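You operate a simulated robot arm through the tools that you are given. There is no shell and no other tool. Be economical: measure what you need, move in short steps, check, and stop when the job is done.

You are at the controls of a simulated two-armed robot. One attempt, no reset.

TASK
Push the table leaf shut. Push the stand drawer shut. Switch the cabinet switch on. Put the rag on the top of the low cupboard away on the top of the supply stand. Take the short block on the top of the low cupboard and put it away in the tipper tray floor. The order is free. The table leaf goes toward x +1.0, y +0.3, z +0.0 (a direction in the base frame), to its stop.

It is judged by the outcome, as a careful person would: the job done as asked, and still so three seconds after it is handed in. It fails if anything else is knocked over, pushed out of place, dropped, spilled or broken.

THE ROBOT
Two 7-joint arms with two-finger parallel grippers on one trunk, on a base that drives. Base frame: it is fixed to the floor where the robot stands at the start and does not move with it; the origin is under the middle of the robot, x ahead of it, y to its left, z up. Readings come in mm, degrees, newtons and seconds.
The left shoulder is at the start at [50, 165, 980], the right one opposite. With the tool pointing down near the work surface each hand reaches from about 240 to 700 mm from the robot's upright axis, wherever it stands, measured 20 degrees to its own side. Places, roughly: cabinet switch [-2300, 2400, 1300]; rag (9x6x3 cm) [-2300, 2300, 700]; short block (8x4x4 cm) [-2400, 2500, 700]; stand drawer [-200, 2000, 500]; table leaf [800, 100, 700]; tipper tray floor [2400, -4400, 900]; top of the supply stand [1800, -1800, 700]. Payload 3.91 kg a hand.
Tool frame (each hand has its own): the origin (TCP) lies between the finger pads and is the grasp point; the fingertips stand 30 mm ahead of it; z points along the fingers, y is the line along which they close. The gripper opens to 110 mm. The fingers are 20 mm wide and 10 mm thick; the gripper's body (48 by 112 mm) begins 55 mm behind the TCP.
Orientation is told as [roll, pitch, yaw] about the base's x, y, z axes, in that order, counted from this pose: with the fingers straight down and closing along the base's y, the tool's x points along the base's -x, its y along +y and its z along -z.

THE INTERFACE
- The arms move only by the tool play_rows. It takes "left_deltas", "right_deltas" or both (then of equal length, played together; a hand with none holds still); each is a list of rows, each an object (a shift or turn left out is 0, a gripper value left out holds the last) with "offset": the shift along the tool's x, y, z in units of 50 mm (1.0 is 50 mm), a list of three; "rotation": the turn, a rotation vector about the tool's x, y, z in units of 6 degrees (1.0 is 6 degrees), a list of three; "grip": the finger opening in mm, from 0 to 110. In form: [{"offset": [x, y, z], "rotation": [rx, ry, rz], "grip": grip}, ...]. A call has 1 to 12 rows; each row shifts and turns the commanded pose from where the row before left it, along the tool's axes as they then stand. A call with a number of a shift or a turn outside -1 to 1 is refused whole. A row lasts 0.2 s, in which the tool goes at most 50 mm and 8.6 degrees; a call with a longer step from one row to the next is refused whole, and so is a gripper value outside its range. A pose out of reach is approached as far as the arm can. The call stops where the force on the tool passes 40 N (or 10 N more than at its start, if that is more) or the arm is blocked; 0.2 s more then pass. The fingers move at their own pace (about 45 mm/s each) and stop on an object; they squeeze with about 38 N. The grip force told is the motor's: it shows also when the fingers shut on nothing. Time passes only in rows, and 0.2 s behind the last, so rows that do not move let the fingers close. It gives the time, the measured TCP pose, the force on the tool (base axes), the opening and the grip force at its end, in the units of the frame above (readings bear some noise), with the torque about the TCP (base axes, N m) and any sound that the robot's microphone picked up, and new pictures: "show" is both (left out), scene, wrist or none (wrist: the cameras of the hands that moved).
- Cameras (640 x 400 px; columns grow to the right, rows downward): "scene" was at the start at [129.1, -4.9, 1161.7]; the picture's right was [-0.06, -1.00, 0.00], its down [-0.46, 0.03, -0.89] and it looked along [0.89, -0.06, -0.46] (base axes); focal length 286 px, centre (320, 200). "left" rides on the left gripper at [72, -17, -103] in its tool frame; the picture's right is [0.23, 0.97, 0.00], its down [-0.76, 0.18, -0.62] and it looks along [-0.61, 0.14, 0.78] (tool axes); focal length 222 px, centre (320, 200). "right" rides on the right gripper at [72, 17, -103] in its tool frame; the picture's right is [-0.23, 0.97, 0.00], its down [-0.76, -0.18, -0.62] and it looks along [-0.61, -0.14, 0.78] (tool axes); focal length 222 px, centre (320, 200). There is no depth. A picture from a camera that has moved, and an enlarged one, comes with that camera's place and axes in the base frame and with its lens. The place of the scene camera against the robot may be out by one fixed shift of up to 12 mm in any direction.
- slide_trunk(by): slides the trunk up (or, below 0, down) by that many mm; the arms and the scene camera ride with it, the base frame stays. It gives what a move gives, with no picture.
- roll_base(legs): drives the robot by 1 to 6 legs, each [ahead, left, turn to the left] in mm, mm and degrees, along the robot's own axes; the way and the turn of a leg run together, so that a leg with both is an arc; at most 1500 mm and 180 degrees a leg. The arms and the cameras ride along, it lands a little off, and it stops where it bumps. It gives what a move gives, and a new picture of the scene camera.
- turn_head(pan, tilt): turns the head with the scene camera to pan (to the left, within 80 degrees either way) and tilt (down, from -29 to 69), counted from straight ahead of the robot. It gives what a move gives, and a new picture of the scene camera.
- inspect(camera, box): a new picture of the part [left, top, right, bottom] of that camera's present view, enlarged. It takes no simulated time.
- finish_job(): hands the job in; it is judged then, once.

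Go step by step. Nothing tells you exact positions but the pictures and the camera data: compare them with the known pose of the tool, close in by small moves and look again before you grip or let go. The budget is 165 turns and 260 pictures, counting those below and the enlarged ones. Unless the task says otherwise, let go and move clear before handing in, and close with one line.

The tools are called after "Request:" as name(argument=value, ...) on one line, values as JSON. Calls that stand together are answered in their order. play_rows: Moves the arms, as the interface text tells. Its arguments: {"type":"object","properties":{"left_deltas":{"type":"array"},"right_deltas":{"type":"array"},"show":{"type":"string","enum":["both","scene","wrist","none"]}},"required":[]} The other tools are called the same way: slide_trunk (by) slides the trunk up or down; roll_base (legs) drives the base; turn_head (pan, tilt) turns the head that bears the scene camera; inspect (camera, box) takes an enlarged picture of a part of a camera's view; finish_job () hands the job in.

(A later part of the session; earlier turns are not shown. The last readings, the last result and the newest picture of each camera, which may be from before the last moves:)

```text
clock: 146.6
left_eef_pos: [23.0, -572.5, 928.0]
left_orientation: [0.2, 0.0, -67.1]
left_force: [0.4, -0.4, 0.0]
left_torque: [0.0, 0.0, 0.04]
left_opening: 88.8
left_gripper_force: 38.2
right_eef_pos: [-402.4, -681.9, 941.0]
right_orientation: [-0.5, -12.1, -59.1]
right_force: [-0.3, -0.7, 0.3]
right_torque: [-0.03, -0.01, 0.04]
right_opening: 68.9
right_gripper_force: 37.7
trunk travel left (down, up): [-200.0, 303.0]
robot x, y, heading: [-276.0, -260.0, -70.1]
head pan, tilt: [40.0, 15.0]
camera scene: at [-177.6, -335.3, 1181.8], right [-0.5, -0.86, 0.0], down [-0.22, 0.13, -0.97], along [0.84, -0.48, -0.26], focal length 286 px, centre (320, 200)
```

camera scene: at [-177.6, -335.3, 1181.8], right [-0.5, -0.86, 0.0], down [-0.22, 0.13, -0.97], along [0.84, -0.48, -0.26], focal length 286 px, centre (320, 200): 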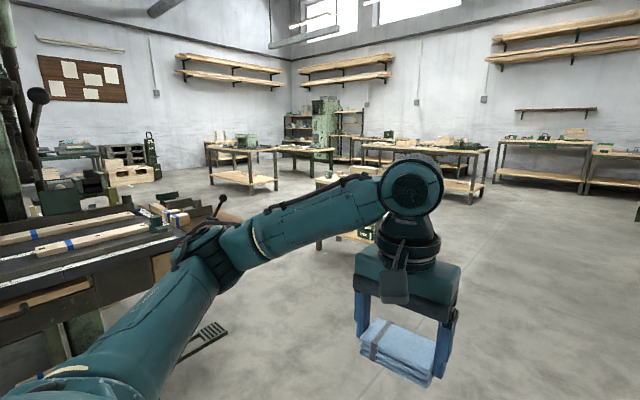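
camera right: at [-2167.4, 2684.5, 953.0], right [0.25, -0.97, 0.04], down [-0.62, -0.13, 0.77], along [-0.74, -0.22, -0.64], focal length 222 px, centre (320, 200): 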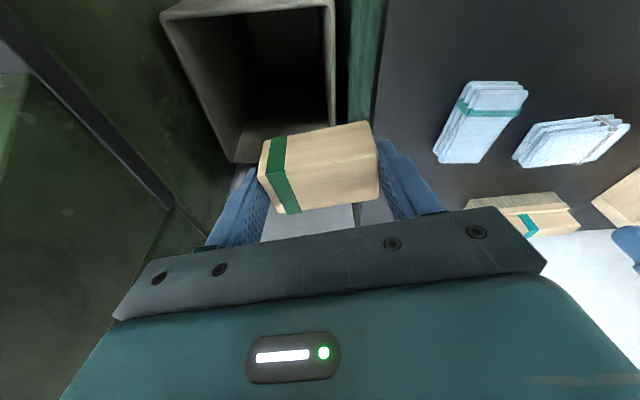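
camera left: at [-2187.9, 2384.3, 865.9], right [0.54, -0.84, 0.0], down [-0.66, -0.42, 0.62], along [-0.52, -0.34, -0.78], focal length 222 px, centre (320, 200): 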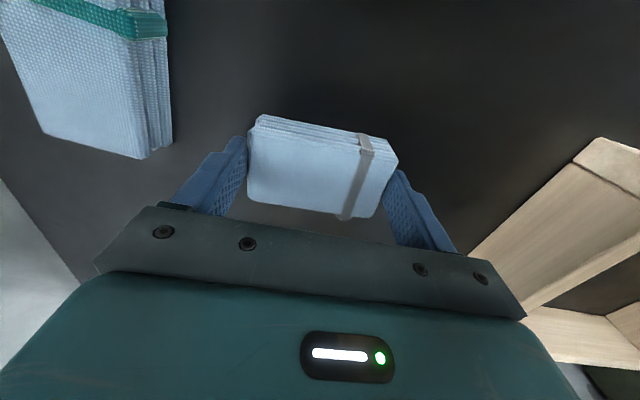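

Request:
roll_base(legs=[[0, 0, 33.5]])

Request:
turn_head(pan=0, tilt=15)

Request:
inspect(camera="scene", box=[160, 80, 480, 280])

```text
clock: 148.6
left_eef_pos: [145.6, -353.7, 930.1]
left_orientation: [0.0, -0.1, -33.7]
left_force: [0.0, -0.3, -0.4]
left_torque: [0.01, 0.02, -0.01]
left_opening: 88.7
left_gripper_force: 38.6
right_eef_pos: [-149.9, -681.4, 939.6]
right_orientation: [-0.6, -12.1, -25.8]
right_force: [0.1, -0.7, -0.5]
right_torque: [-0.01, 0.01, 0.01]
right_opening: 69.4
right_gripper_force: 38.2
trunk travel left (down, up): [-200.0, 303.0]
robot x, y, heading: [-275.0, -260.8, -36.8]
head pan, tilt: [40.0, 15.0]
camera scene: at [-151.5, -272.9, 1181.8], right [0.06, -1.0, 0.0], down [-0.26, -0.01, -0.97], along [0.96, 0.06, -0.26], focal length 286 px, centre (320, 200)
```

scene: 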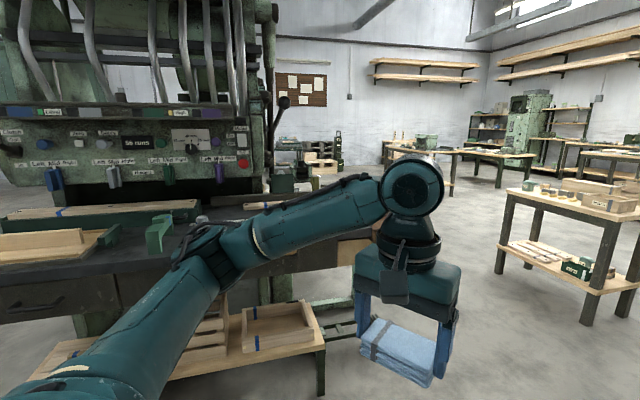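

```text
clock: 149.7
left_eef_pos: [143.9, -355.0, 928.3]
left_orientation: [0.1, 0.1, -33.7]
left_force: [-0.6, 0.7, -0.6]
left_torque: [-0.01, 0.02, -0.01]
left_opening: 88.6
left_gripper_force: 38.3
right_eef_pos: [-151.0, -683.2, 940.8]
right_orientation: [-0.6, -12.2, -25.7]
right_force: [0.0, 0.2, 0.2]
right_torque: [-0.03, 0.02, -0.01]
right_opening: 69.1
right_gripper_force: 37.8
trunk travel left (down, up): [-200.0, 303.0]
robot x, y, heading: [-280.9, -260.8, -36.8]
head pan, tilt: [0.0, 15.0]
camera scene: at [-169.9, -334.0, 1181.8], right [-0.6, -0.8, 0.0], down [-0.21, 0.15, -0.97], along [0.78, -0.58, -0.26], focal length 286 px, centre (320, 200)
```

scene: 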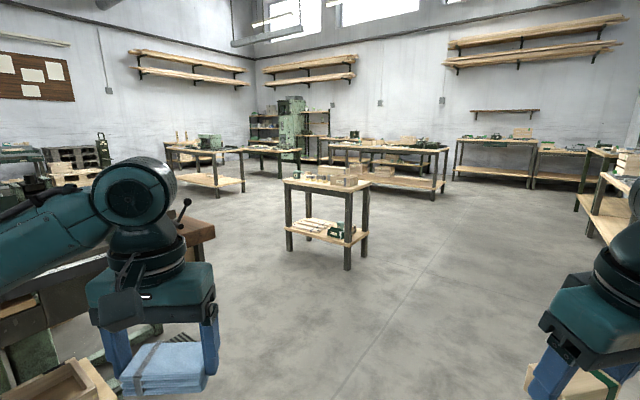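

```text
2.00 times, centred on (320, 180) of scene
camera zoom: at [-169.9, -334.0, 1181.8], right [-0.6, -0.8, 0.0], down [-0.21, 0.15, -0.97], along [0.78, -0.58, -0.26], focal length 571 px, centre (320, 240)
```

zoom: 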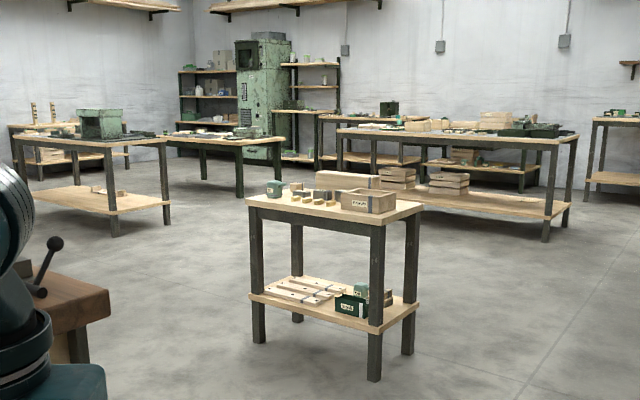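

The supply stand is straight ahead with its near long side facing normal (-0.30, 0.95). I'll drive to face that side squarely.

Request:
roll_base(legs=[[1490, 0, 0], [0, 0, -35.5], [100, 645, 0]])

Request:
turn_head(pan=0, tilt=35)

```text
clock: 161.8
left_eef_pos: [1834.1, -1327.4, 929.0]
left_orientation: [0.1, 0.1, -68.5]
left_force: [0.8, -0.5, -0.8]
left_torque: [0.0, -0.01, 0.03]
left_opening: 88.6
left_gripper_force: 38.0
right_eef_pos: [1405.7, -1426.9, 940.6]
right_orientation: [-0.6, -12.1, -60.4]
right_force: [-0.7, -1.0, -1.2]
right_torque: [-0.01, 0.0, 0.01]
right_opening: 69.2
right_gripper_force: 38.0
trunk travel left (down, up): [-200.0, 303.0]
robot x, y, heading: [1541.2, -1011.2, -71.5]
head pan, tilt: [0.0, 15.0]
camera scene: at [1589.7, -1125.8, 1181.8], right [-0.95, -0.32, 0.0], down [-0.08, 0.25, -0.97], along [0.31, -0.92, -0.26], focal length 286 px, centre (320, 200)
```

scene: 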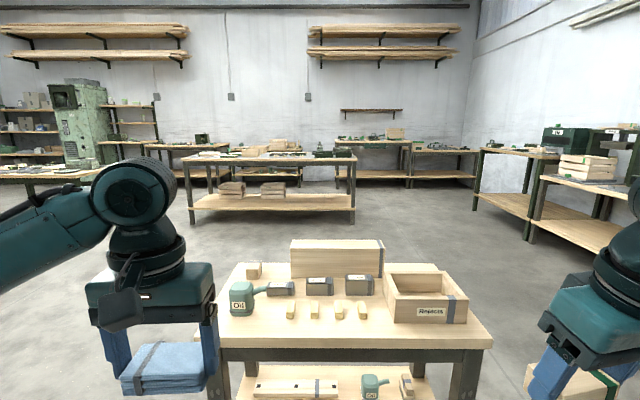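

```text
clock: 162.7
left_eef_pos: [1834.6, -1327.1, 928.5]
left_orientation: [0.1, -0.1, -68.6]
left_force: [-0.1, 0.6, -0.4]
left_torque: [-0.02, 0.0, 0.0]
left_opening: 88.9
left_gripper_force: 38.1
right_eef_pos: [1406.9, -1427.5, 939.7]
right_orientation: [-0.7, -12.1, -60.5]
right_force: [-0.2, -0.1, 0.0]
right_torque: [0.01, 0.02, 0.05]
right_opening: 69.0
right_gripper_force: 38.0
trunk travel left (down, up): [-200.0, 303.0]
robot x, y, heading: [1542.3, -1006.5, -71.4]
head pan, tilt: [0.0, 35.0]
camera scene: at [1587.9, -1120.8, 1149.9], right [-0.95, -0.32, 0.0], down [-0.18, 0.54, -0.82], along [0.26, -0.78, -0.57], focal length 286 px, centre (320, 200)
```

scene: 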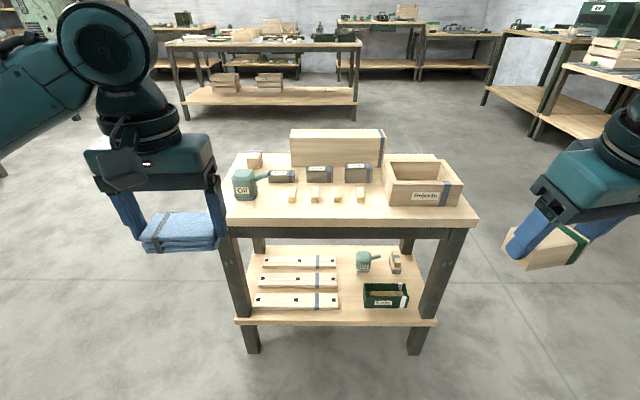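

Grey tape marks this stand, matching the rag. The free strip is along the front edge (about 685–785 ahead); I'll put the rag there at ~730 ahead, 75 left. Driving 190 closer and moving the left hand over.

Request:
roll_base(legs=[[190, 0, 0]])

Request:
play_rows(left_deltas=[{"offset": [-0.8, -0.5, 0], "rotation": [0, 0, 0.5]}, {"offset": [-0.8, -0.5, 0]}, {"offset": [-0.7, -0.5, 0]}, {"offset": [-0.58, -0.5, 0]}, {"offset": [0, 0, 0.9]}, {"offset": [0, 0, 0.9]}], show="both")

Request:
inspect(camera="scene", box=[180, 180, 440, 340])

```text
clock: 164.2
left_eef_pos: [1893.1, -1507.0, 929.5]
left_orientation: [0.1, 0.1, -68.7]
left_force: [0.4, -0.6, -0.8]
left_torque: [-0.04, -0.01, 0.01]
left_opening: 88.9
left_gripper_force: 38.5
right_eef_pos: [1463.6, -1604.4, 939.3]
right_orientation: [-0.6, -12.1, -60.6]
right_force: [-0.3, 0.4, -0.5]
right_torque: [0.03, -0.02, -0.01]
right_opening: 69.1
right_gripper_force: 37.5
trunk travel left (down, up): [-200.0, 303.0]
robot x, y, heading: [1602.5, -1186.0, -72.0]
head pan, tilt: [0.0, 35.0]
camera scene: at [1647.0, -1299.3, 1149.8], right [-0.95, -0.31, 0.0], down [-0.18, 0.54, -0.82], along [0.26, -0.78, -0.57], focal length 286 px, centre (320, 200)
```

scene: 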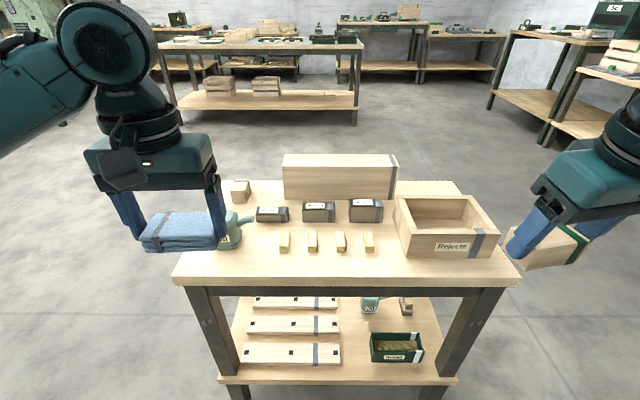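

```text
clock: 165.6
left_eef_pos: [1845.7, -1676.8, 836.6]
left_orientation: [0.0, 0.0, -71.7]
left_force: [0.0, 0.0, 0.0]
left_torque: [0.01, 0.02, -0.01]
left_opening: 88.6
left_gripper_force: 38.2
right_eef_pos: [1465.1, -1605.7, 941.7]
right_orientation: [-0.7, -12.1, -60.7]
right_force: [0.4, -0.2, -1.1]
right_torque: [-0.03, -0.01, -0.01]
right_opening: 68.6
right_gripper_force: 37.7
trunk travel left (down, up): [-200.0, 303.0]
robot x, y, heading: [1602.6, -1192.0, -71.8]
head pan, tilt: [0.0, 35.0]
camera scene: at [1647.1, -1299.2, 1149.9], right [-0.95, -0.31, 0.0], down [-0.18, 0.54, -0.82], along [0.26, -0.78, -0.57], focal length 286 px, centre (320, 200)
camera left: at [1805.2, -1614.8, 941.2], right [0.85, 0.52, 0.0], down [0.41, -0.67, 0.62], along [0.33, -0.53, -0.78], focal length 222 px, centre (320, 200)
```

scene: 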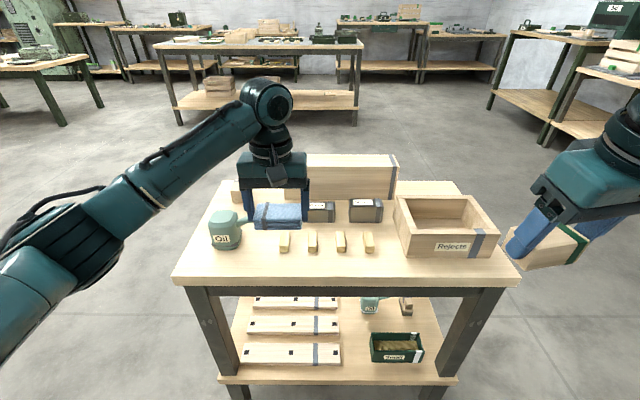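
left: 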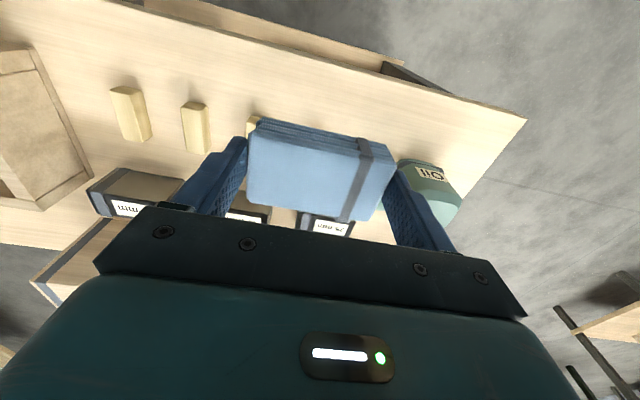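

```text
2.46 times, centred on (310, 260) of scene
camera zoom: at [1647.1, -1299.2, 1149.9], right [-0.95, -0.31, 0.0], down [-0.18, 0.54, -0.82], along [0.26, -0.78, -0.57], focal length 703 px, centre (345, 52)
```

zoom: 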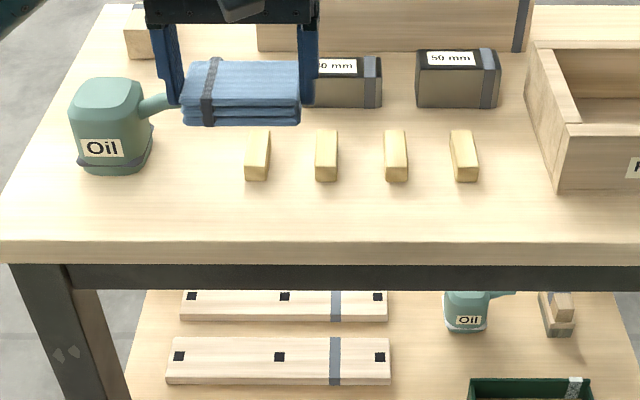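

The front strip is narrow; the best clear place is between the oil can and the first small piece, near the front edge: about [1890, -1640]. I'll shift there, lower to z≈785 and look.

Request:
play_rows(left_deltas=[{"offset": [0.22, 0.55, 0]}, {"offset": [0.22, 0.55, 0]}, {"offset": [0, 0, 0.5]}, {"offset": [0, 0, 0.5]}], show="both")

Request:
inspect(camera="scene", box=[180, 180, 440, 340])

```text
clock: 166.6
left_eef_pos: [1891.9, -1635.9, 786.9]
left_orientation: [0.1, 0.0, -71.8]
left_force: [0.1, -0.1, -1.2]
left_torque: [-0.02, -0.01, 0.0]
left_opening: 88.6
left_gripper_force: 38.1
right_eef_pos: [1464.2, -1605.6, 939.4]
right_orientation: [-0.7, -12.1, -60.7]
right_force: [-0.2, -0.5, 0.0]
right_torque: [0.0, -0.02, 0.01]
right_opening: 69.0
right_gripper_force: 38.1
trunk travel left (down, up): [-200.0, 303.0]
robot x, y, heading: [1599.4, -1188.9, -71.7]
head pan, tilt: [0.0, 35.0]
camera scene: at [1647.0, -1299.2, 1149.9], right [-0.95, -0.31, 0.0], down [-0.18, 0.54, -0.82], along [0.26, -0.78, -0.57], focal length 286 px, centre (320, 200)
camera left: at [1851.0, -1574.5, 891.0], right [0.85, 0.52, 0.0], down [0.41, -0.67, 0.62], along [0.33, -0.53, -0.78], focal length 222 px, centre (320, 200)
```

scene: 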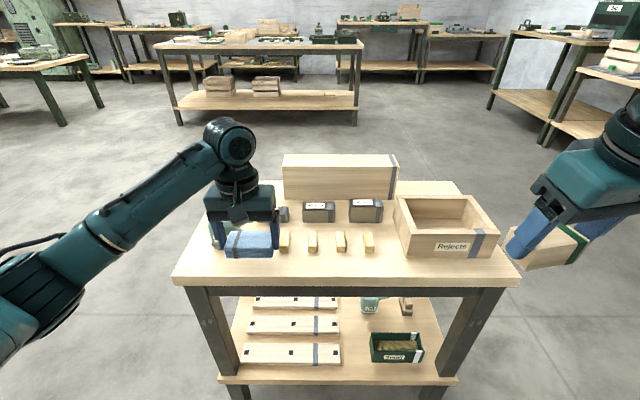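
left: 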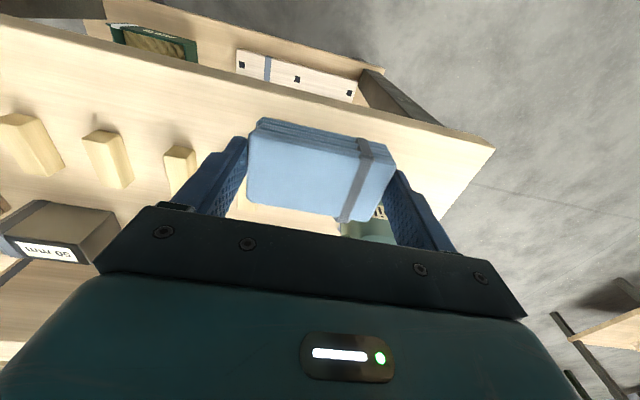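

```text
2.46 times, centred on (310, 260) of scene
camera zoom: at [1647.0, -1299.2, 1149.9], right [-0.95, -0.31, 0.0], down [-0.18, 0.54, -0.82], along [0.26, -0.78, -0.57], focal length 703 px, centre (345, 52)
```

zoom: 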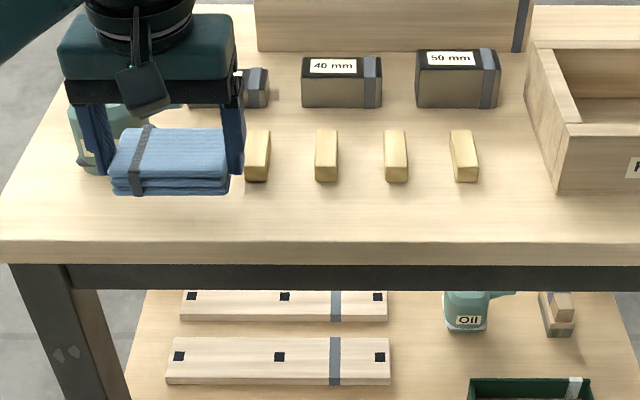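

I'll shift 5 mm forward and 10 mm left to clear the small piece and the edge, then descend in small steps to feel the surface.

Request:
play_rows(left_deltas=[{"offset": [-0.1, 0.2, 0]}, {"offset": [0, 0, 0.3]}, {"offset": [0, 0, 0.3]}], show="wrist")

Request:
inspect(camera="scene", box=[180, 200, 300, 300])

```text
clock: 167.4
left_eef_pos: [1902.2, -1639.2, 759.3]
left_orientation: [0.0, -0.1, -71.7]
left_force: [0.5, -0.6, -0.3]
left_torque: [0.02, 0.0, 0.01]
left_opening: 88.8
left_gripper_force: 37.8
right_eef_pos: [1464.2, -1606.1, 940.2]
right_orientation: [-0.6, -12.0, -60.7]
right_force: [-0.5, -0.3, -0.2]
right_torque: [0.0, -0.02, 0.01]
right_opening: 69.2
right_gripper_force: 38.5
trunk travel left (down, up): [-200.0, 303.0]
robot x, y, heading: [1604.3, -1188.6, -71.8]
head pan, tilt: [0.0, 35.0]
camera left: at [1861.2, -1576.4, 863.0], right [0.85, 0.52, 0.0], down [0.41, -0.67, 0.62], along [0.33, -0.53, -0.78], focal length 222 px, centre (320, 200)
```

left: 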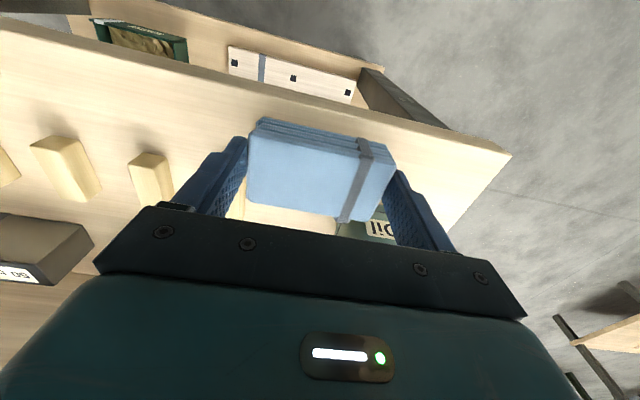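

```text
4.00 times, centred on (240, 250) of scene
camera zoom: at [1647.0, -1299.2, 1149.9], right [-0.95, -0.31, 0.0], down [-0.18, 0.54, -0.82], along [0.26, -0.78, -0.57], focal length 1142 px, centre (640, 0)
```

zoom: 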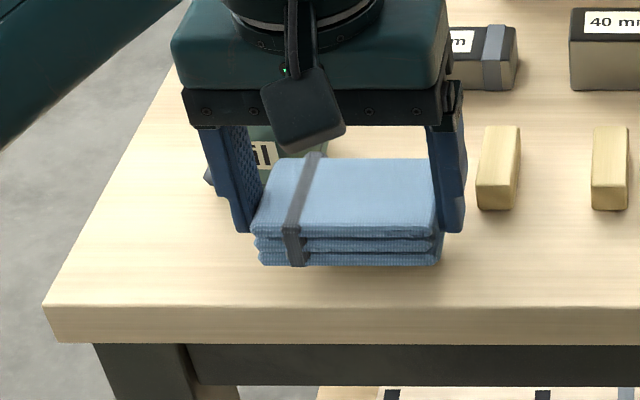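

Request:
play_rows(left_deltas=[{"offset": [0, 0, 0.08]}, {"offset": [0, 0, 0.08]}], show="none")

Request:
play_rows(left_deltas=[{"offset": [0, 0, 0.06]}, {"offset": [0, 0, 0.06]}], show="none")

Request:
inspect(camera="scene", box=[180, 200, 300, 300])

```text
clock: 168.0
left_eef_pos: [1902.7, -1639.2, 750.6]
left_orientation: [0.0, -0.1, -71.8]
left_force: [0.0, -0.1, 0.1]
left_torque: [-0.01, 0.0, 0.02]
left_opening: 88.4
left_gripper_force: 38.1
right_eef_pos: [1465.0, -1604.0, 941.2]
right_orientation: [-0.6, -12.1, -60.7]
right_force: [-0.1, 0.1, 0.1]
right_torque: [-0.01, -0.01, 0.01]
right_opening: 69.3
right_gripper_force: 38.0
trunk travel left (down, up): [-200.0, 303.0]
robot x, y, heading: [1602.4, -1190.1, -71.5]
head pan, tilt: [0.0, 35.0]
```

```text
clock: 168.6
left_eef_pos: [1902.4, -1639.0, 744.6]
left_orientation: [0.1, 0.0, -71.8]
left_force: [0.0, 0.1, -0.2]
left_torque: [-0.02, 0.02, -0.03]
left_opening: 88.6
left_gripper_force: 37.8
right_eef_pos: [1464.0, -1605.2, 940.0]
right_orientation: [-0.7, -12.1, -60.7]
right_force: [0.3, 0.0, -1.1]
right_torque: [0.01, -0.01, 0.01]
right_opening: 69.1
right_gripper_force: 38.4
trunk travel left (down, up): [-200.0, 303.0]
robot x, y, heading: [1602.6, -1182.5, -71.5]
head pan, tilt: [0.0, 35.0]
```

```text
4.00 times, centred on (240, 250) of scene
camera zoom: at [1646.9, -1299.2, 1149.9], right [-0.95, -0.31, 0.0], down [-0.18, 0.54, -0.82], along [0.26, -0.78, -0.57], focal length 1142 px, centre (640, 0)
```

zoom: 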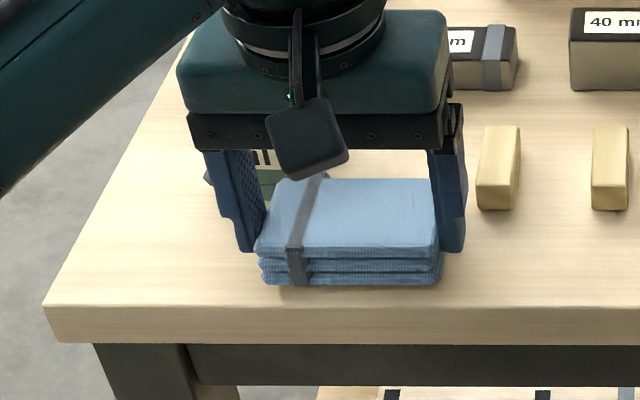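

Request:
play_rows(left_deltas=[{"offset": [0, 0, 0.06]}, {"offset": [0, 0, 0.06]}], show="none")

Request:
play_rows(left_deltas=[{"offset": [0, 0, 0.06]}, {"offset": [0, 0, 0.06]}], show="none")

Request:
inspect(camera="scene", box=[180, 200, 300, 300])

```text
clock: 169.2
left_eef_pos: [1902.7, -1638.2, 740.2]
left_orientation: [0.0, -0.1, -71.7]
left_force: [1.2, 1.6, 13.3]
left_torque: [0.32, 0.03, -0.07]
left_opening: 88.6
left_gripper_force: 38.3
right_eef_pos: [1464.3, -1603.8, 940.3]
right_orientation: [-0.6, -12.2, -60.7]
right_force: [0.8, 0.1, -0.6]
right_torque: [0.02, -0.02, 0.04]
right_opening: 69.0
right_gripper_force: 38.4
trunk travel left (down, up): [-200.0, 303.0]
robot x, y, heading: [1599.5, -1185.5, -71.7]
head pan, tilt: [0.0, 35.0]
```

```text
clock: 169.8
left_eef_pos: [1901.6, -1640.0, 740.9]
left_orientation: [-0.1, -0.6, -71.8]
left_force: [-0.1, 6.9, 14.7]
left_torque: [0.62, -0.11, 0.02]
left_opening: 88.6
left_gripper_force: 37.7
right_eef_pos: [1463.8, -1604.8, 940.1]
right_orientation: [-0.6, -12.1, -60.7]
right_force: [1.8, -0.2, 0.0]
right_torque: [0.02, -0.05, 0.03]
right_opening: 69.4
right_gripper_force: 37.8
trunk travel left (down, up): [-200.0, 303.0]
robot x, y, heading: [1603.0, -1189.7, -71.4]
head pan, tilt: [0.0, 35.0]
stopped in row 2 (left hand): the force on the tool passed its limit (the readings are from after the stop); the commanded pose is now the measured one
```

```text
4.00 times, centred on (240, 250) of scene
camera zoom: at [1646.2, -1297.7, 1149.9], right [-0.95, -0.32, 0.0], down [-0.18, 0.54, -0.82], along [0.26, -0.78, -0.57], focal length 1142 px, centre (640, 0)
```

zoom: 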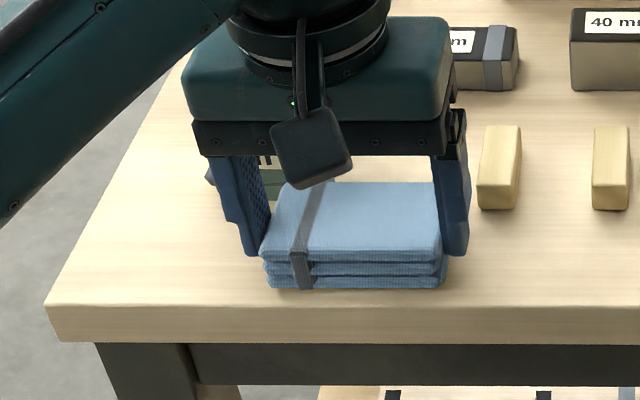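

The rag rests on the stand, inside the edge. Releasing and lifting straight up.

Request:
play_rows(left_deltas=[{"offset": [0, 0, -0.02], "grip": 110}, {"grip": 110}, {"grip": 110}, {"offset": [0, 0, -0.4]}, {"offset": [0, 0, -0.8]}, {"offset": [0, 0, -1]}, {"offset": [0.5, 0, -0.8]}], show="scene")

Request:
inspect(camera="scene", box=[180, 200, 300, 300])

```text
clock: 171.4
left_eef_pos: [1895.0, -1615.8, 888.4]
left_orientation: [0.0, -0.3, -71.6]
left_force: [-0.8, 0.1, -0.2]
left_torque: [-0.04, -0.01, 0.02]
left_opening: 109.9
left_gripper_force: 0.0
right_eef_pos: [1463.2, -1604.6, 940.5]
right_orientation: [-0.7, -12.1, -60.7]
right_force: [0.7, 1.1, -0.6]
right_torque: [0.02, 0.0, -0.04]
right_opening: 69.1
right_gripper_force: 38.4
trunk travel left (down, up): [-200.0, 303.0]
robot x, y, heading: [1602.5, -1189.0, -71.8]
head pan, tilt: [0.0, 35.0]
camera scene: at [1646.9, -1298.9, 1149.8], right [-0.95, -0.31, 0.0], down [-0.18, 0.54, -0.82], along [0.26, -0.78, -0.57], focal length 286 px, centre (320, 200)
```

scene: 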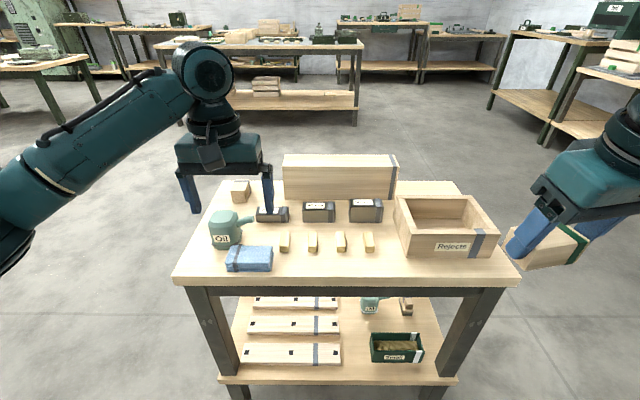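

```text
4.00 times, centred on (240, 250) of scene
camera zoom: at [1646.9, -1298.9, 1149.8], right [-0.95, -0.31, 0.0], down [-0.18, 0.54, -0.82], along [0.26, -0.78, -0.57], focal length 1142 px, centre (640, 0)
```

zoom: 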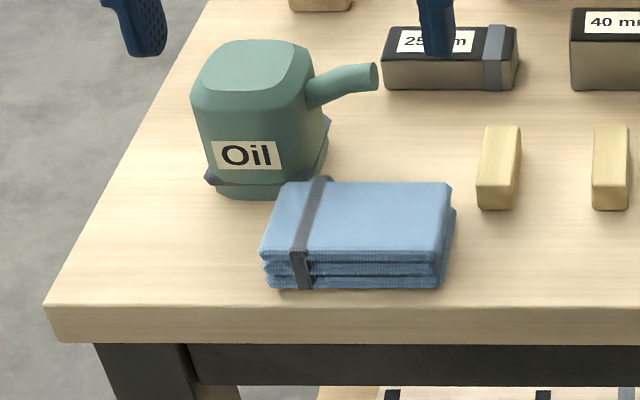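

The rag is in place, nothing disturbed. Next I look for the tipper tray, almost straight ahead beyond the stand.

Request:
turn_head(pan=0, tilt=8)

Request:
inspect(camera="scene", box=[120, 80, 440, 240])

```text
clock: 172.3
left_eef_pos: [1894.6, -1615.9, 886.7]
left_orientation: [-0.1, -0.4, -71.6]
left_force: [-0.7, 0.2, 0.3]
left_torque: [-0.02, -0.02, 0.0]
left_opening: 110.0
left_gripper_force: 0.1
right_eef_pos: [1464.7, -1605.2, 939.8]
right_orientation: [-0.5, -12.1, -60.7]
right_force: [-0.3, -0.7, -0.7]
right_torque: [0.01, -0.01, -0.02]
right_opening: 69.1
right_gripper_force: 37.8
trunk travel left (down, up): [-200.0, 303.0]
robot x, y, heading: [1602.5, -1186.0, -71.4]
head pan, tilt: [0.0, 8.0]
camera scene: at [1648.5, -1303.3, 1193.2], right [-0.95, -0.31, 0.0], down [-0.04, 0.13, -0.99], along [0.31, -0.94, -0.14], focal length 286 px, centre (320, 200)
```

scene: 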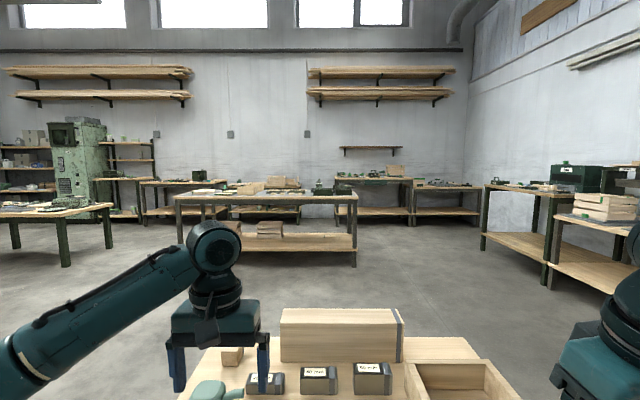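

```text
2.00 times, centred on (280, 160) of scene
camera zoom: at [1648.5, -1303.3, 1193.2], right [-0.95, -0.31, 0.0], down [-0.04, 0.13, -0.99], along [0.31, -0.94, -0.14], focal length 571 px, centre (400, 280)
```

zoom: 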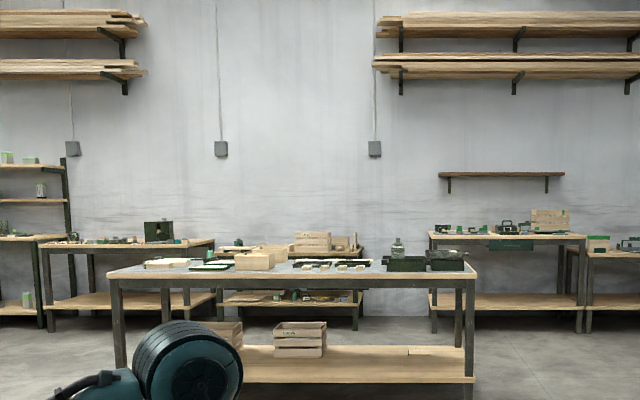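

The tipper is likely the green device on the long table beyond. I'll raise the left hand, back off, and go around the stand on its left side.

Request:
play_rows(left_deltas=[{"offset": [0.8, 0, -0.5]}, {"offset": [0.8, 0, -0.5]}, {"offset": [0.8, 0, 0], "grip": 0}], show="none")

Request:
roll_base(legs=[[-120, 0, 0], [0, 900, 0], [1450, 0, 0], [0, 0, -30]])

Request:
inspect(camera="scene", box=[160, 100, 480, 300])

```text
clock: 173.1
left_eef_pos: [1855.9, -1499.3, 937.9]
left_orientation: [0.1, -0.3, -71.6]
left_force: [0.2, 0.1, -0.3]
left_torque: [0.0, 0.01, -0.02]
left_opening: 75.3
left_gripper_force: 0.0
right_eef_pos: [1464.3, -1604.8, 940.4]
right_orientation: [-0.6, -12.1, -60.6]
right_force: [-0.8, -0.7, -0.1]
right_torque: [-0.03, -0.04, 0.02]
right_opening: 69.3
right_gripper_force: 38.1
trunk travel left (down, up): [-200.0, 303.0]
robot x, y, heading: [1600.9, -1187.8, -71.6]
head pan, tilt: [0.0, 8.0]
```

```text
clock: 186.9
left_eef_pos: [2899.0, -2567.9, 938.6]
left_orientation: [-0.2, -0.4, -103.2]
left_force: [0.0, 0.6, -0.1]
left_torque: [-0.02, -0.01, 0.02]
left_opening: 0.0
left_gripper_force: 37.7
right_eef_pos: [2511.0, -2453.7, 939.9]
right_orientation: [-0.6, -12.1, -92.2]
right_force: [-0.1, 0.1, -0.2]
right_torque: [-0.02, 0.0, -0.02]
right_opening: 69.4
right_gripper_force: 37.8
trunk travel left (down, up): [-200.0, 303.0]
robot x, y, heading: [2843.6, -2166.4, -102.9]
head pan, tilt: [0.0, 8.0]
camera scene: at [2826.6, -2287.1, 1193.2], right [-0.97, 0.23, 0.0], down [0.03, 0.14, -0.99], along [-0.22, -0.96, -0.14], focal length 286 px, centre (320, 200)
```

scene: 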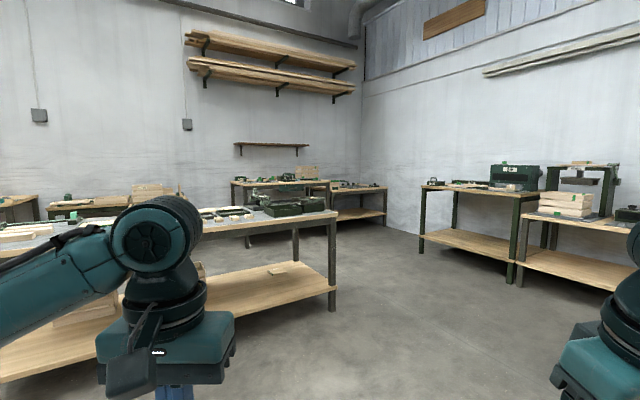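

```text
2.00 times, centred on (320, 200) of scene
camera zoom: at [2826.6, -2287.1, 1193.2], right [-0.97, 0.23, 0.0], down [0.03, 0.14, -0.99], along [-0.22, -0.96, -0.14], focal length 571 px, centre (320, 200)
```

zoom: 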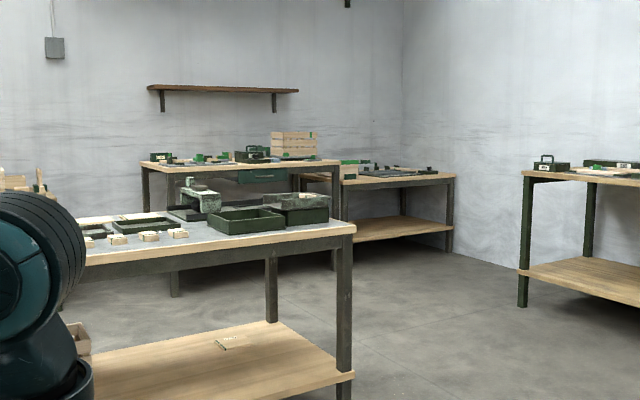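

The tipper tray appears near the right end of this table. I'll square up in front of it and look.

Request:
roll_base(legs=[[0, 0, 30.6], [1180, -949, 0]])

Request:
turn_head(pan=-10, tilt=30)

Request:
inspect(camera="scene", box=[220, 100, 460, 250])

```text
refused: leg 2 is longer than a leg can be; nothing moved
```

```text
clock: 187.7
left_eef_pos: [2900.6, -2566.5, 938.2]
left_orientation: [-0.1, -0.5, -103.1]
left_force: [-0.5, 0.1, -0.1]
left_torque: [-0.01, -0.01, 0.01]
left_opening: 0.0
left_gripper_force: 37.4
right_eef_pos: [2512.1, -2453.3, 940.2]
right_orientation: [-0.5, -12.1, -92.3]
right_force: [0.9, -0.5, -0.7]
right_torque: [0.02, 0.01, -0.03]
right_opening: 69.1
right_gripper_force: 37.9
trunk travel left (down, up): [-200.0, 303.0]
robot x, y, heading: [2843.3, -2168.8, -103.0]
head pan, tilt: [-10.0, 30.0]
camera scene: at [2812.2, -2280.1, 1157.7], right [-0.92, 0.39, 0.0], down [0.2, 0.46, -0.87], along [-0.34, -0.8, -0.5], focal length 286 px, centre (320, 200)
```

scene: 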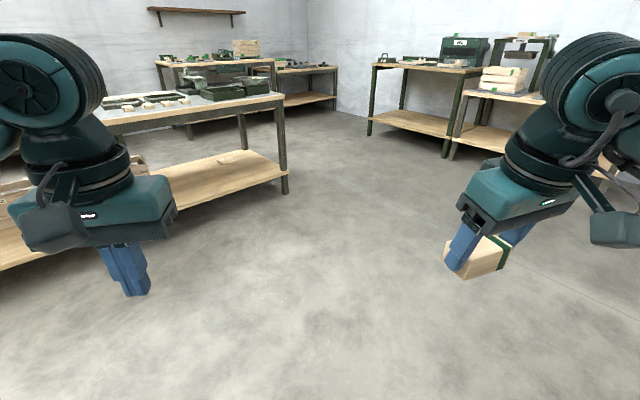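

```text
2.67 times, centred on (340, 175) of scene
camera zoom: at [2812.2, -2280.1, 1157.7], right [-0.92, 0.39, 0.0], down [0.2, 0.46, -0.87], along [-0.34, -0.8, -0.5], focal length 761 px, centre (267, 267)
```

zoom: 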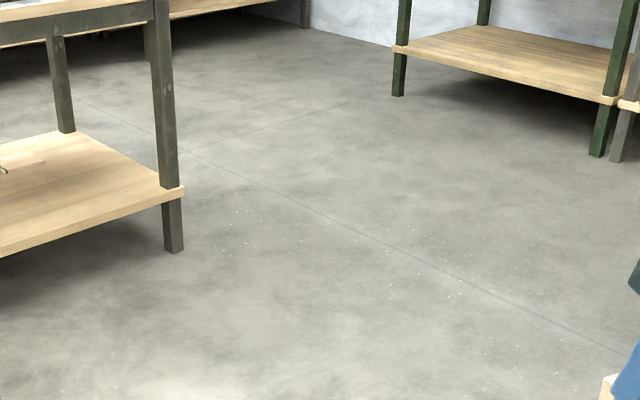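

Request:
roll_base(legs=[[0, 0, 30.6], [500, -949, 0], [640, 0, 0]])

Request:
inspect(camera="scene", box=[220, 100, 460, 250])

```text
clock: 197.9
left_eef_pos: [2536.7, -3867.7, 939.4]
left_orientation: [0.0, -0.4, -73.2]
left_force: [-0.1, 0.2, -0.3]
left_torque: [0.01, -0.02, 0.01]
left_opening: 0.0
left_gripper_force: 37.4
right_eef_pos: [2142.9, -3962.2, 939.8]
right_orientation: [-0.5, -12.1, -62.3]
right_force: [-0.6, -0.1, -1.3]
right_torque: [0.01, -0.01, 0.01]
right_opening: 69.1
right_gripper_force: 38.4
trunk travel left (down, up): [-200.0, 303.0]
robot x, y, heading: [2290.0, -3548.1, -73.1]
head pan, tilt: [-10.0, 30.0]
camera scene: at [2318.4, -3665.9, 1157.6], right [-0.99, -0.12, 0.0], down [-0.06, 0.5, -0.87], along [0.1, -0.86, -0.5], focal length 286 px, centre (320, 200)
```

scene: 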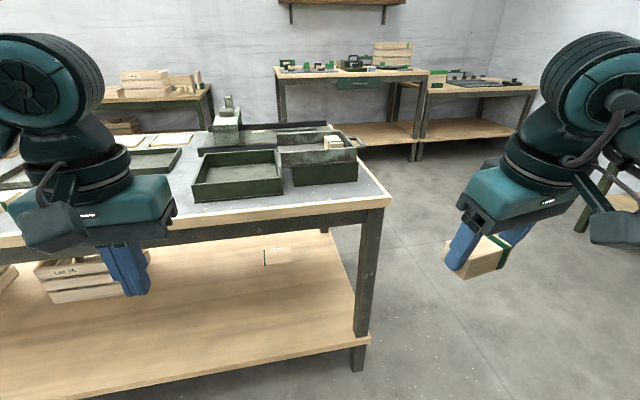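

```text
2.67 times, centred on (340, 175) of scene
camera zoom: at [2318.4, -3665.9, 1157.6], right [-0.99, -0.12, 0.0], down [-0.06, 0.5, -0.87], along [0.1, -0.86, -0.5], focal length 761 px, centre (267, 267)
```

zoom: 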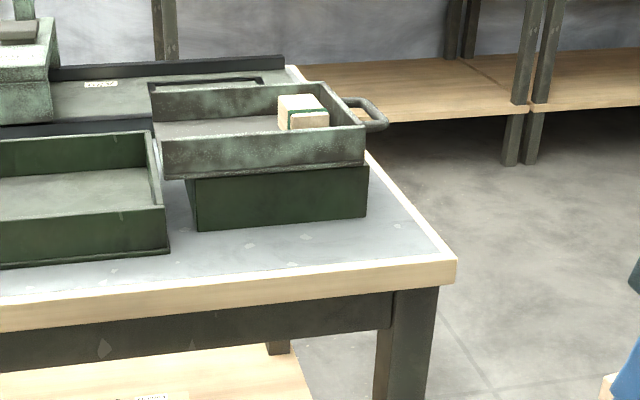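

The tipper tray (green tray with handle on a box, already holding one block) is at about [2413, -4434]. I'll drive 270 mm closer.

Request:
roll_base(legs=[[270, 0, 0]])

Request:
turn_head(pan=-10, tilt=42)

Request:
inspect(camera="scene", box=[200, 80, 440, 230])

```text
clock: 199.8
left_eef_pos: [2615.2, -4118.8, 938.5]
left_orientation: [-0.1, -0.5, -72.9]
left_force: [0.4, 0.2, -0.1]
left_torque: [-0.01, -0.01, -0.02]
left_opening: 0.1
left_gripper_force: 38.3
right_eef_pos: [2221.8, -4215.8, 940.2]
right_orientation: [-0.6, -12.1, -61.9]
right_force: [-0.3, -0.4, -1.0]
right_torque: [-0.02, 0.01, -0.01]
right_opening: 68.9
right_gripper_force: 38.0
trunk travel left (down, up): [-200.0, 303.0]
robot x, y, heading: [2364.8, -3802.6, -73.0]
head pan, tilt: [-10.0, 30.0]
camera scene: at [2396.2, -3918.8, 1157.6], right [-0.99, -0.12, 0.0], down [-0.06, 0.5, -0.87], along [0.11, -0.86, -0.5], focal length 286 px, centre (320, 200)
```

scene: 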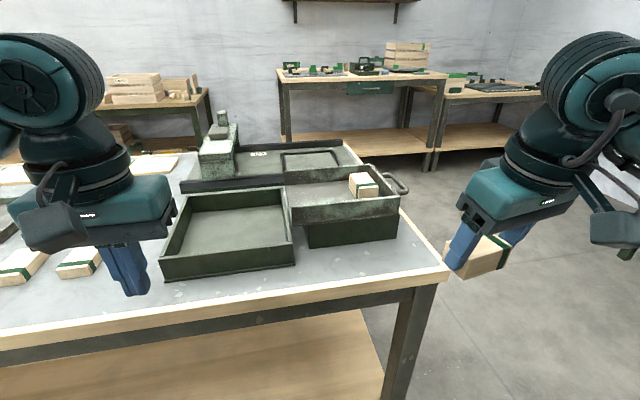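

```text
clock: 200.6
left_eef_pos: [2615.2, -4118.7, 937.5]
left_orientation: [0.0, -0.4, -72.9]
left_force: [0.2, 0.6, -0.1]
left_torque: [-0.03, 0.01, 0.04]
left_opening: 0.0
left_gripper_force: 37.4
right_eef_pos: [2221.6, -4214.3, 939.8]
right_orientation: [-0.7, -12.1, -61.9]
right_force: [0.1, 0.2, 0.5]
right_torque: [-0.02, -0.03, 0.03]
right_opening: 69.0
right_gripper_force: 38.3
trunk travel left (down, up): [-200.0, 303.0]
robot x, y, heading: [2367.5, -3801.7, -73.2]
head pan, tilt: [-10.0, 42.0]
camera scene: at [2395.3, -3911.9, 1139.4], right [-0.99, -0.12, 0.0], down [-0.08, 0.66, -0.74], along [0.09, -0.74, -0.67], focal length 286 px, centre (320, 200)
```

scene: 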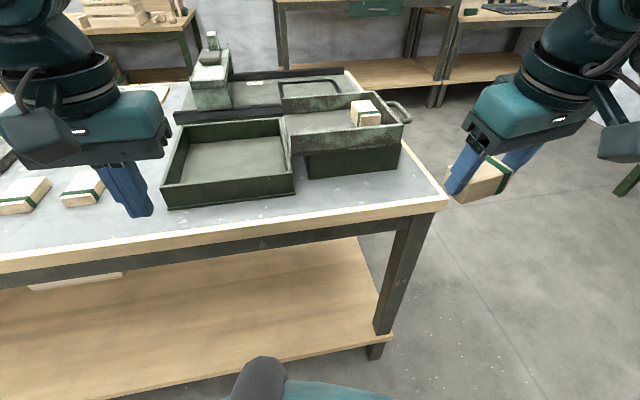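

```text
2.67 times, centred on (320, 155) of scene
camera zoom: at [2395.3, -3911.9, 1139.4], right [-0.99, -0.12, 0.0], down [-0.08, 0.66, -0.74], along [0.09, -0.74, -0.67], focal length 761 px, centre (320, 320)
```

zoom: 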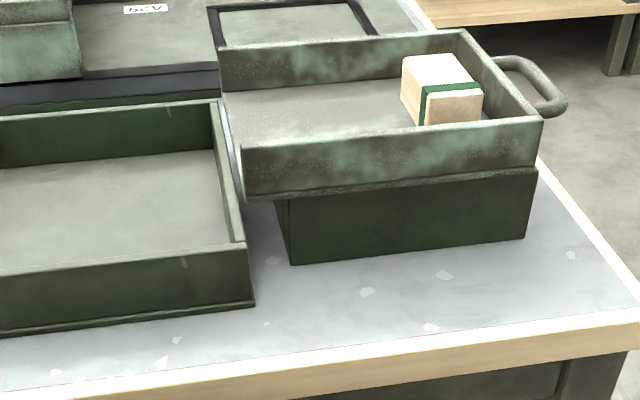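

The tray's left side is open; it pivots there, so I'll set the block near the middle over its base, left of the existing block. Target about [2461, -4473], floor z ≈ 850. Drive 70 mm closer, raise the hand, turn it parallel to the tray and approach.

Request:
roll_base(legs=[[70, 0, 0]])

Request:
play_rows(right_deltas=[{"offset": [-0.125, 0, -0.587], "rotation": [0.166, 0, 0.78]}, {"offset": [-0.125, 0, -0.587], "rotation": [0.166, 0, 0.78]}, {"offset": [-0.685, 0.584, 0.146]}, {"offset": [-0.685, 0.584, 0.146]}, {"offset": [-0.685, 0.584, 0.146]}, {"offset": [-0.685, 0.584, 0.146]}, {"offset": [-0.685, 0.584, 0.146]}], show="both")

Request:
inspect(camera="scene", box=[200, 80, 440, 230])

```text
clock: 201.6
left_eef_pos: [2635.9, -4184.9, 938.0]
left_orientation: [-0.1, -0.4, -72.9]
left_force: [0.0, -0.3, 0.4]
left_torque: [0.02, -0.01, 0.0]
left_opening: 0.1
left_gripper_force: 37.6
right_eef_pos: [2242.0, -4282.0, 941.5]
right_orientation: [-0.5, -12.1, -61.9]
right_force: [-0.5, 0.3, -0.4]
right_torque: [0.02, -0.01, 0.03]
right_opening: 69.1
right_gripper_force: 37.6
trunk travel left (down, up): [-200.0, 303.0]
robot x, y, heading: [2388.8, -3867.3, -72.8]
head pan, tilt: [-10.0, 42.0]
camera scene: at [2416.0, -3978.8, 1139.3], right [-0.99, -0.12, 0.0], down [-0.08, 0.66, -0.74], along [0.09, -0.74, -0.67], focal length 286 px, centre (320, 200)
```

scene: 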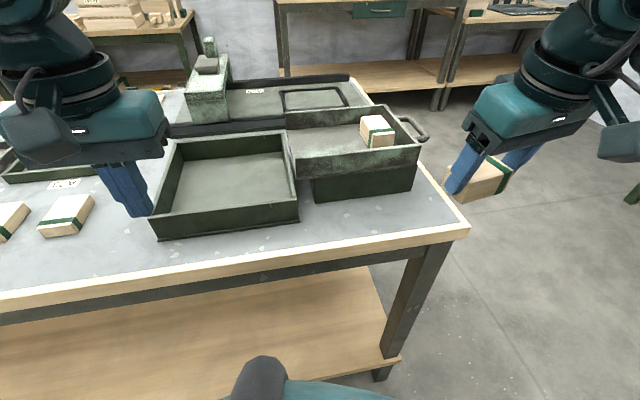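

```text
clock: 203.2
left_eef_pos: [2636.7, -4184.9, 937.6]
left_orientation: [-0.1, -0.4, -72.9]
left_force: [-0.5, 0.1, 0.4]
left_torque: [-0.01, 0.02, 0.05]
left_opening: 0.0
left_gripper_force: 38.4
right_eef_pos: [2438.2, -4404.9, 1000.2]
right_orientation: [-0.5, -12.2, -71.5]
right_force: [0.0, -0.4, -1.4]
right_torque: [0.03, 0.03, 0.02]
right_opening: 69.0
right_gripper_force: 38.2
trunk travel left (down, up): [-200.0, 303.0]
robot x, y, heading: [2390.3, -3869.5, -72.9]
head pan, tilt: [-10.0, 42.0]
camera scene: at [2416.2, -3978.7, 1139.3], right [-0.99, -0.12, 0.0], down [-0.08, 0.66, -0.74], along [0.09, -0.74, -0.67], focal length 286 px, centre (320, 200)
camera right: at [2425.9, -4312.2, 1084.3], right [0.99, 0.1, 0.04], down [0.03, -0.64, 0.77], along [0.1, -0.77, -0.63], focal length 222 px, centre (320, 200)
```

scene: 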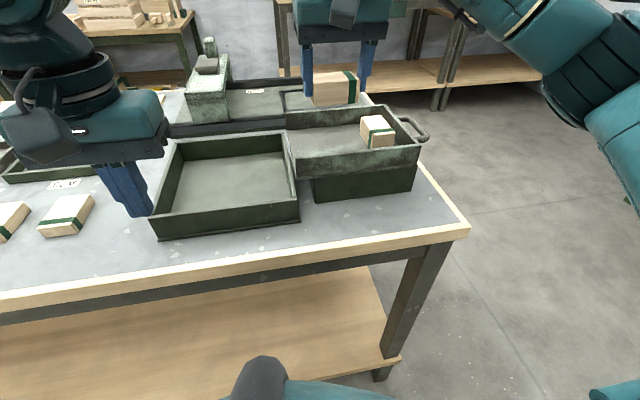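
right: 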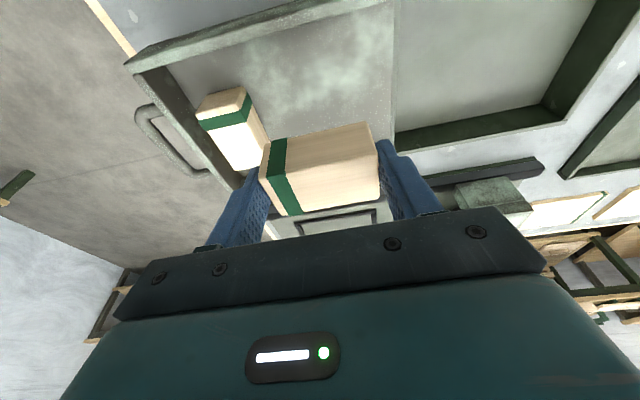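

```text
2.67 times, centred on (320, 155) of scene
camera zoom: at [2416.2, -3978.7, 1139.3], right [-0.99, -0.12, 0.0], down [-0.08, 0.66, -0.74], along [0.09, -0.74, -0.67], focal length 761 px, centre (320, 320)
```

zoom: 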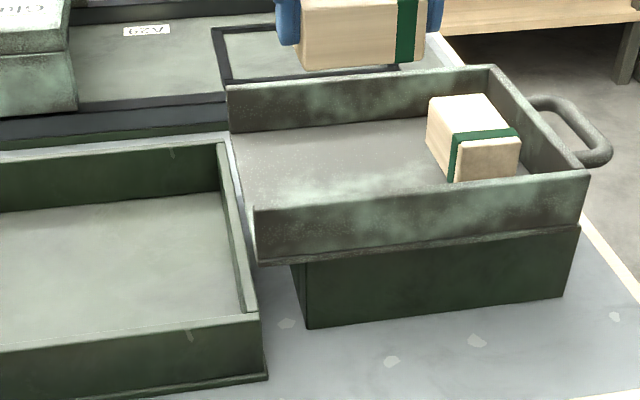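

Measured again: tray centre ≈ [2426, -4463], rim z ≈ 888; the existing block's near side is 44 mm right of centre. I'll go 51 mm ahead and lower to z 940, then check.

Request:
play_rows(right_deltas=[{"offset": [-0.504, 0, 0.107]}, {"offset": [-0.504, 0, 0.107]}, {"offset": [0.125, 0, 0.587]}, {"offset": [0.125, 0, 0.587]}], show="wrist")

Request:
inspect(camera="scene", box=[200, 60, 440, 210])

```text
clock: 204.2
left_eef_pos: [2636.4, -4185.3, 938.7]
left_orientation: [-0.1, -0.4, -72.9]
left_force: [0.0, 0.1, 0.3]
left_torque: [-0.03, 0.02, 0.04]
left_opening: 0.0
left_gripper_force: 37.3
right_eef_pos: [2453.8, -4452.6, 941.2]
right_orientation: [-0.5, -12.2, -71.4]
right_force: [0.3, 0.0, 0.6]
right_torque: [-0.01, 0.03, 0.02]
right_opening: 68.8
right_gripper_force: 37.4
trunk travel left (down, up): [-200.0, 303.0]
robot x, y, heading: [2390.1, -3866.2, -72.9]
head pan, tilt: [-10.0, 42.0]
camera right: at [2441.4, -4360.7, 1025.5], right [0.99, 0.1, 0.04], down [0.03, -0.63, 0.77], along [0.1, -0.77, -0.63], focal length 222 px, centre (320, 200)
```

right: 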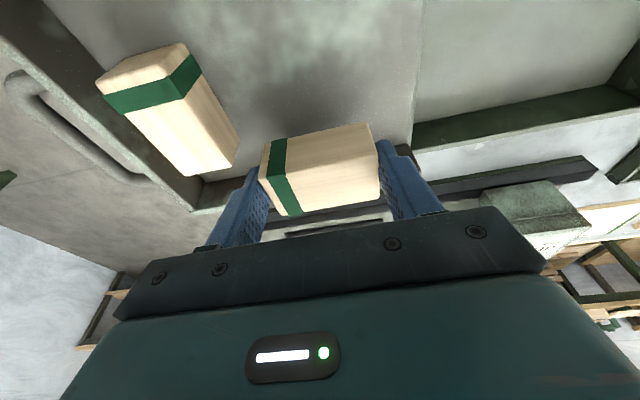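

```text
2.67 times, centred on (320, 135) of scene
camera zoom: at [2415.9, -3978.7, 1139.4], right [-0.99, -0.12, 0.0], down [-0.08, 0.66, -0.74], along [0.09, -0.74, -0.67], focal length 761 px, centre (320, 373)
```

zoom: 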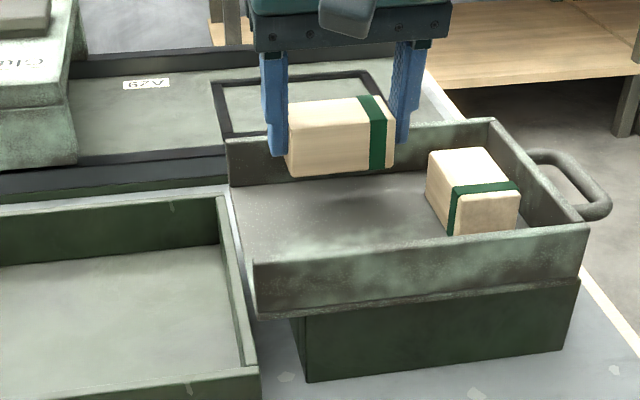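

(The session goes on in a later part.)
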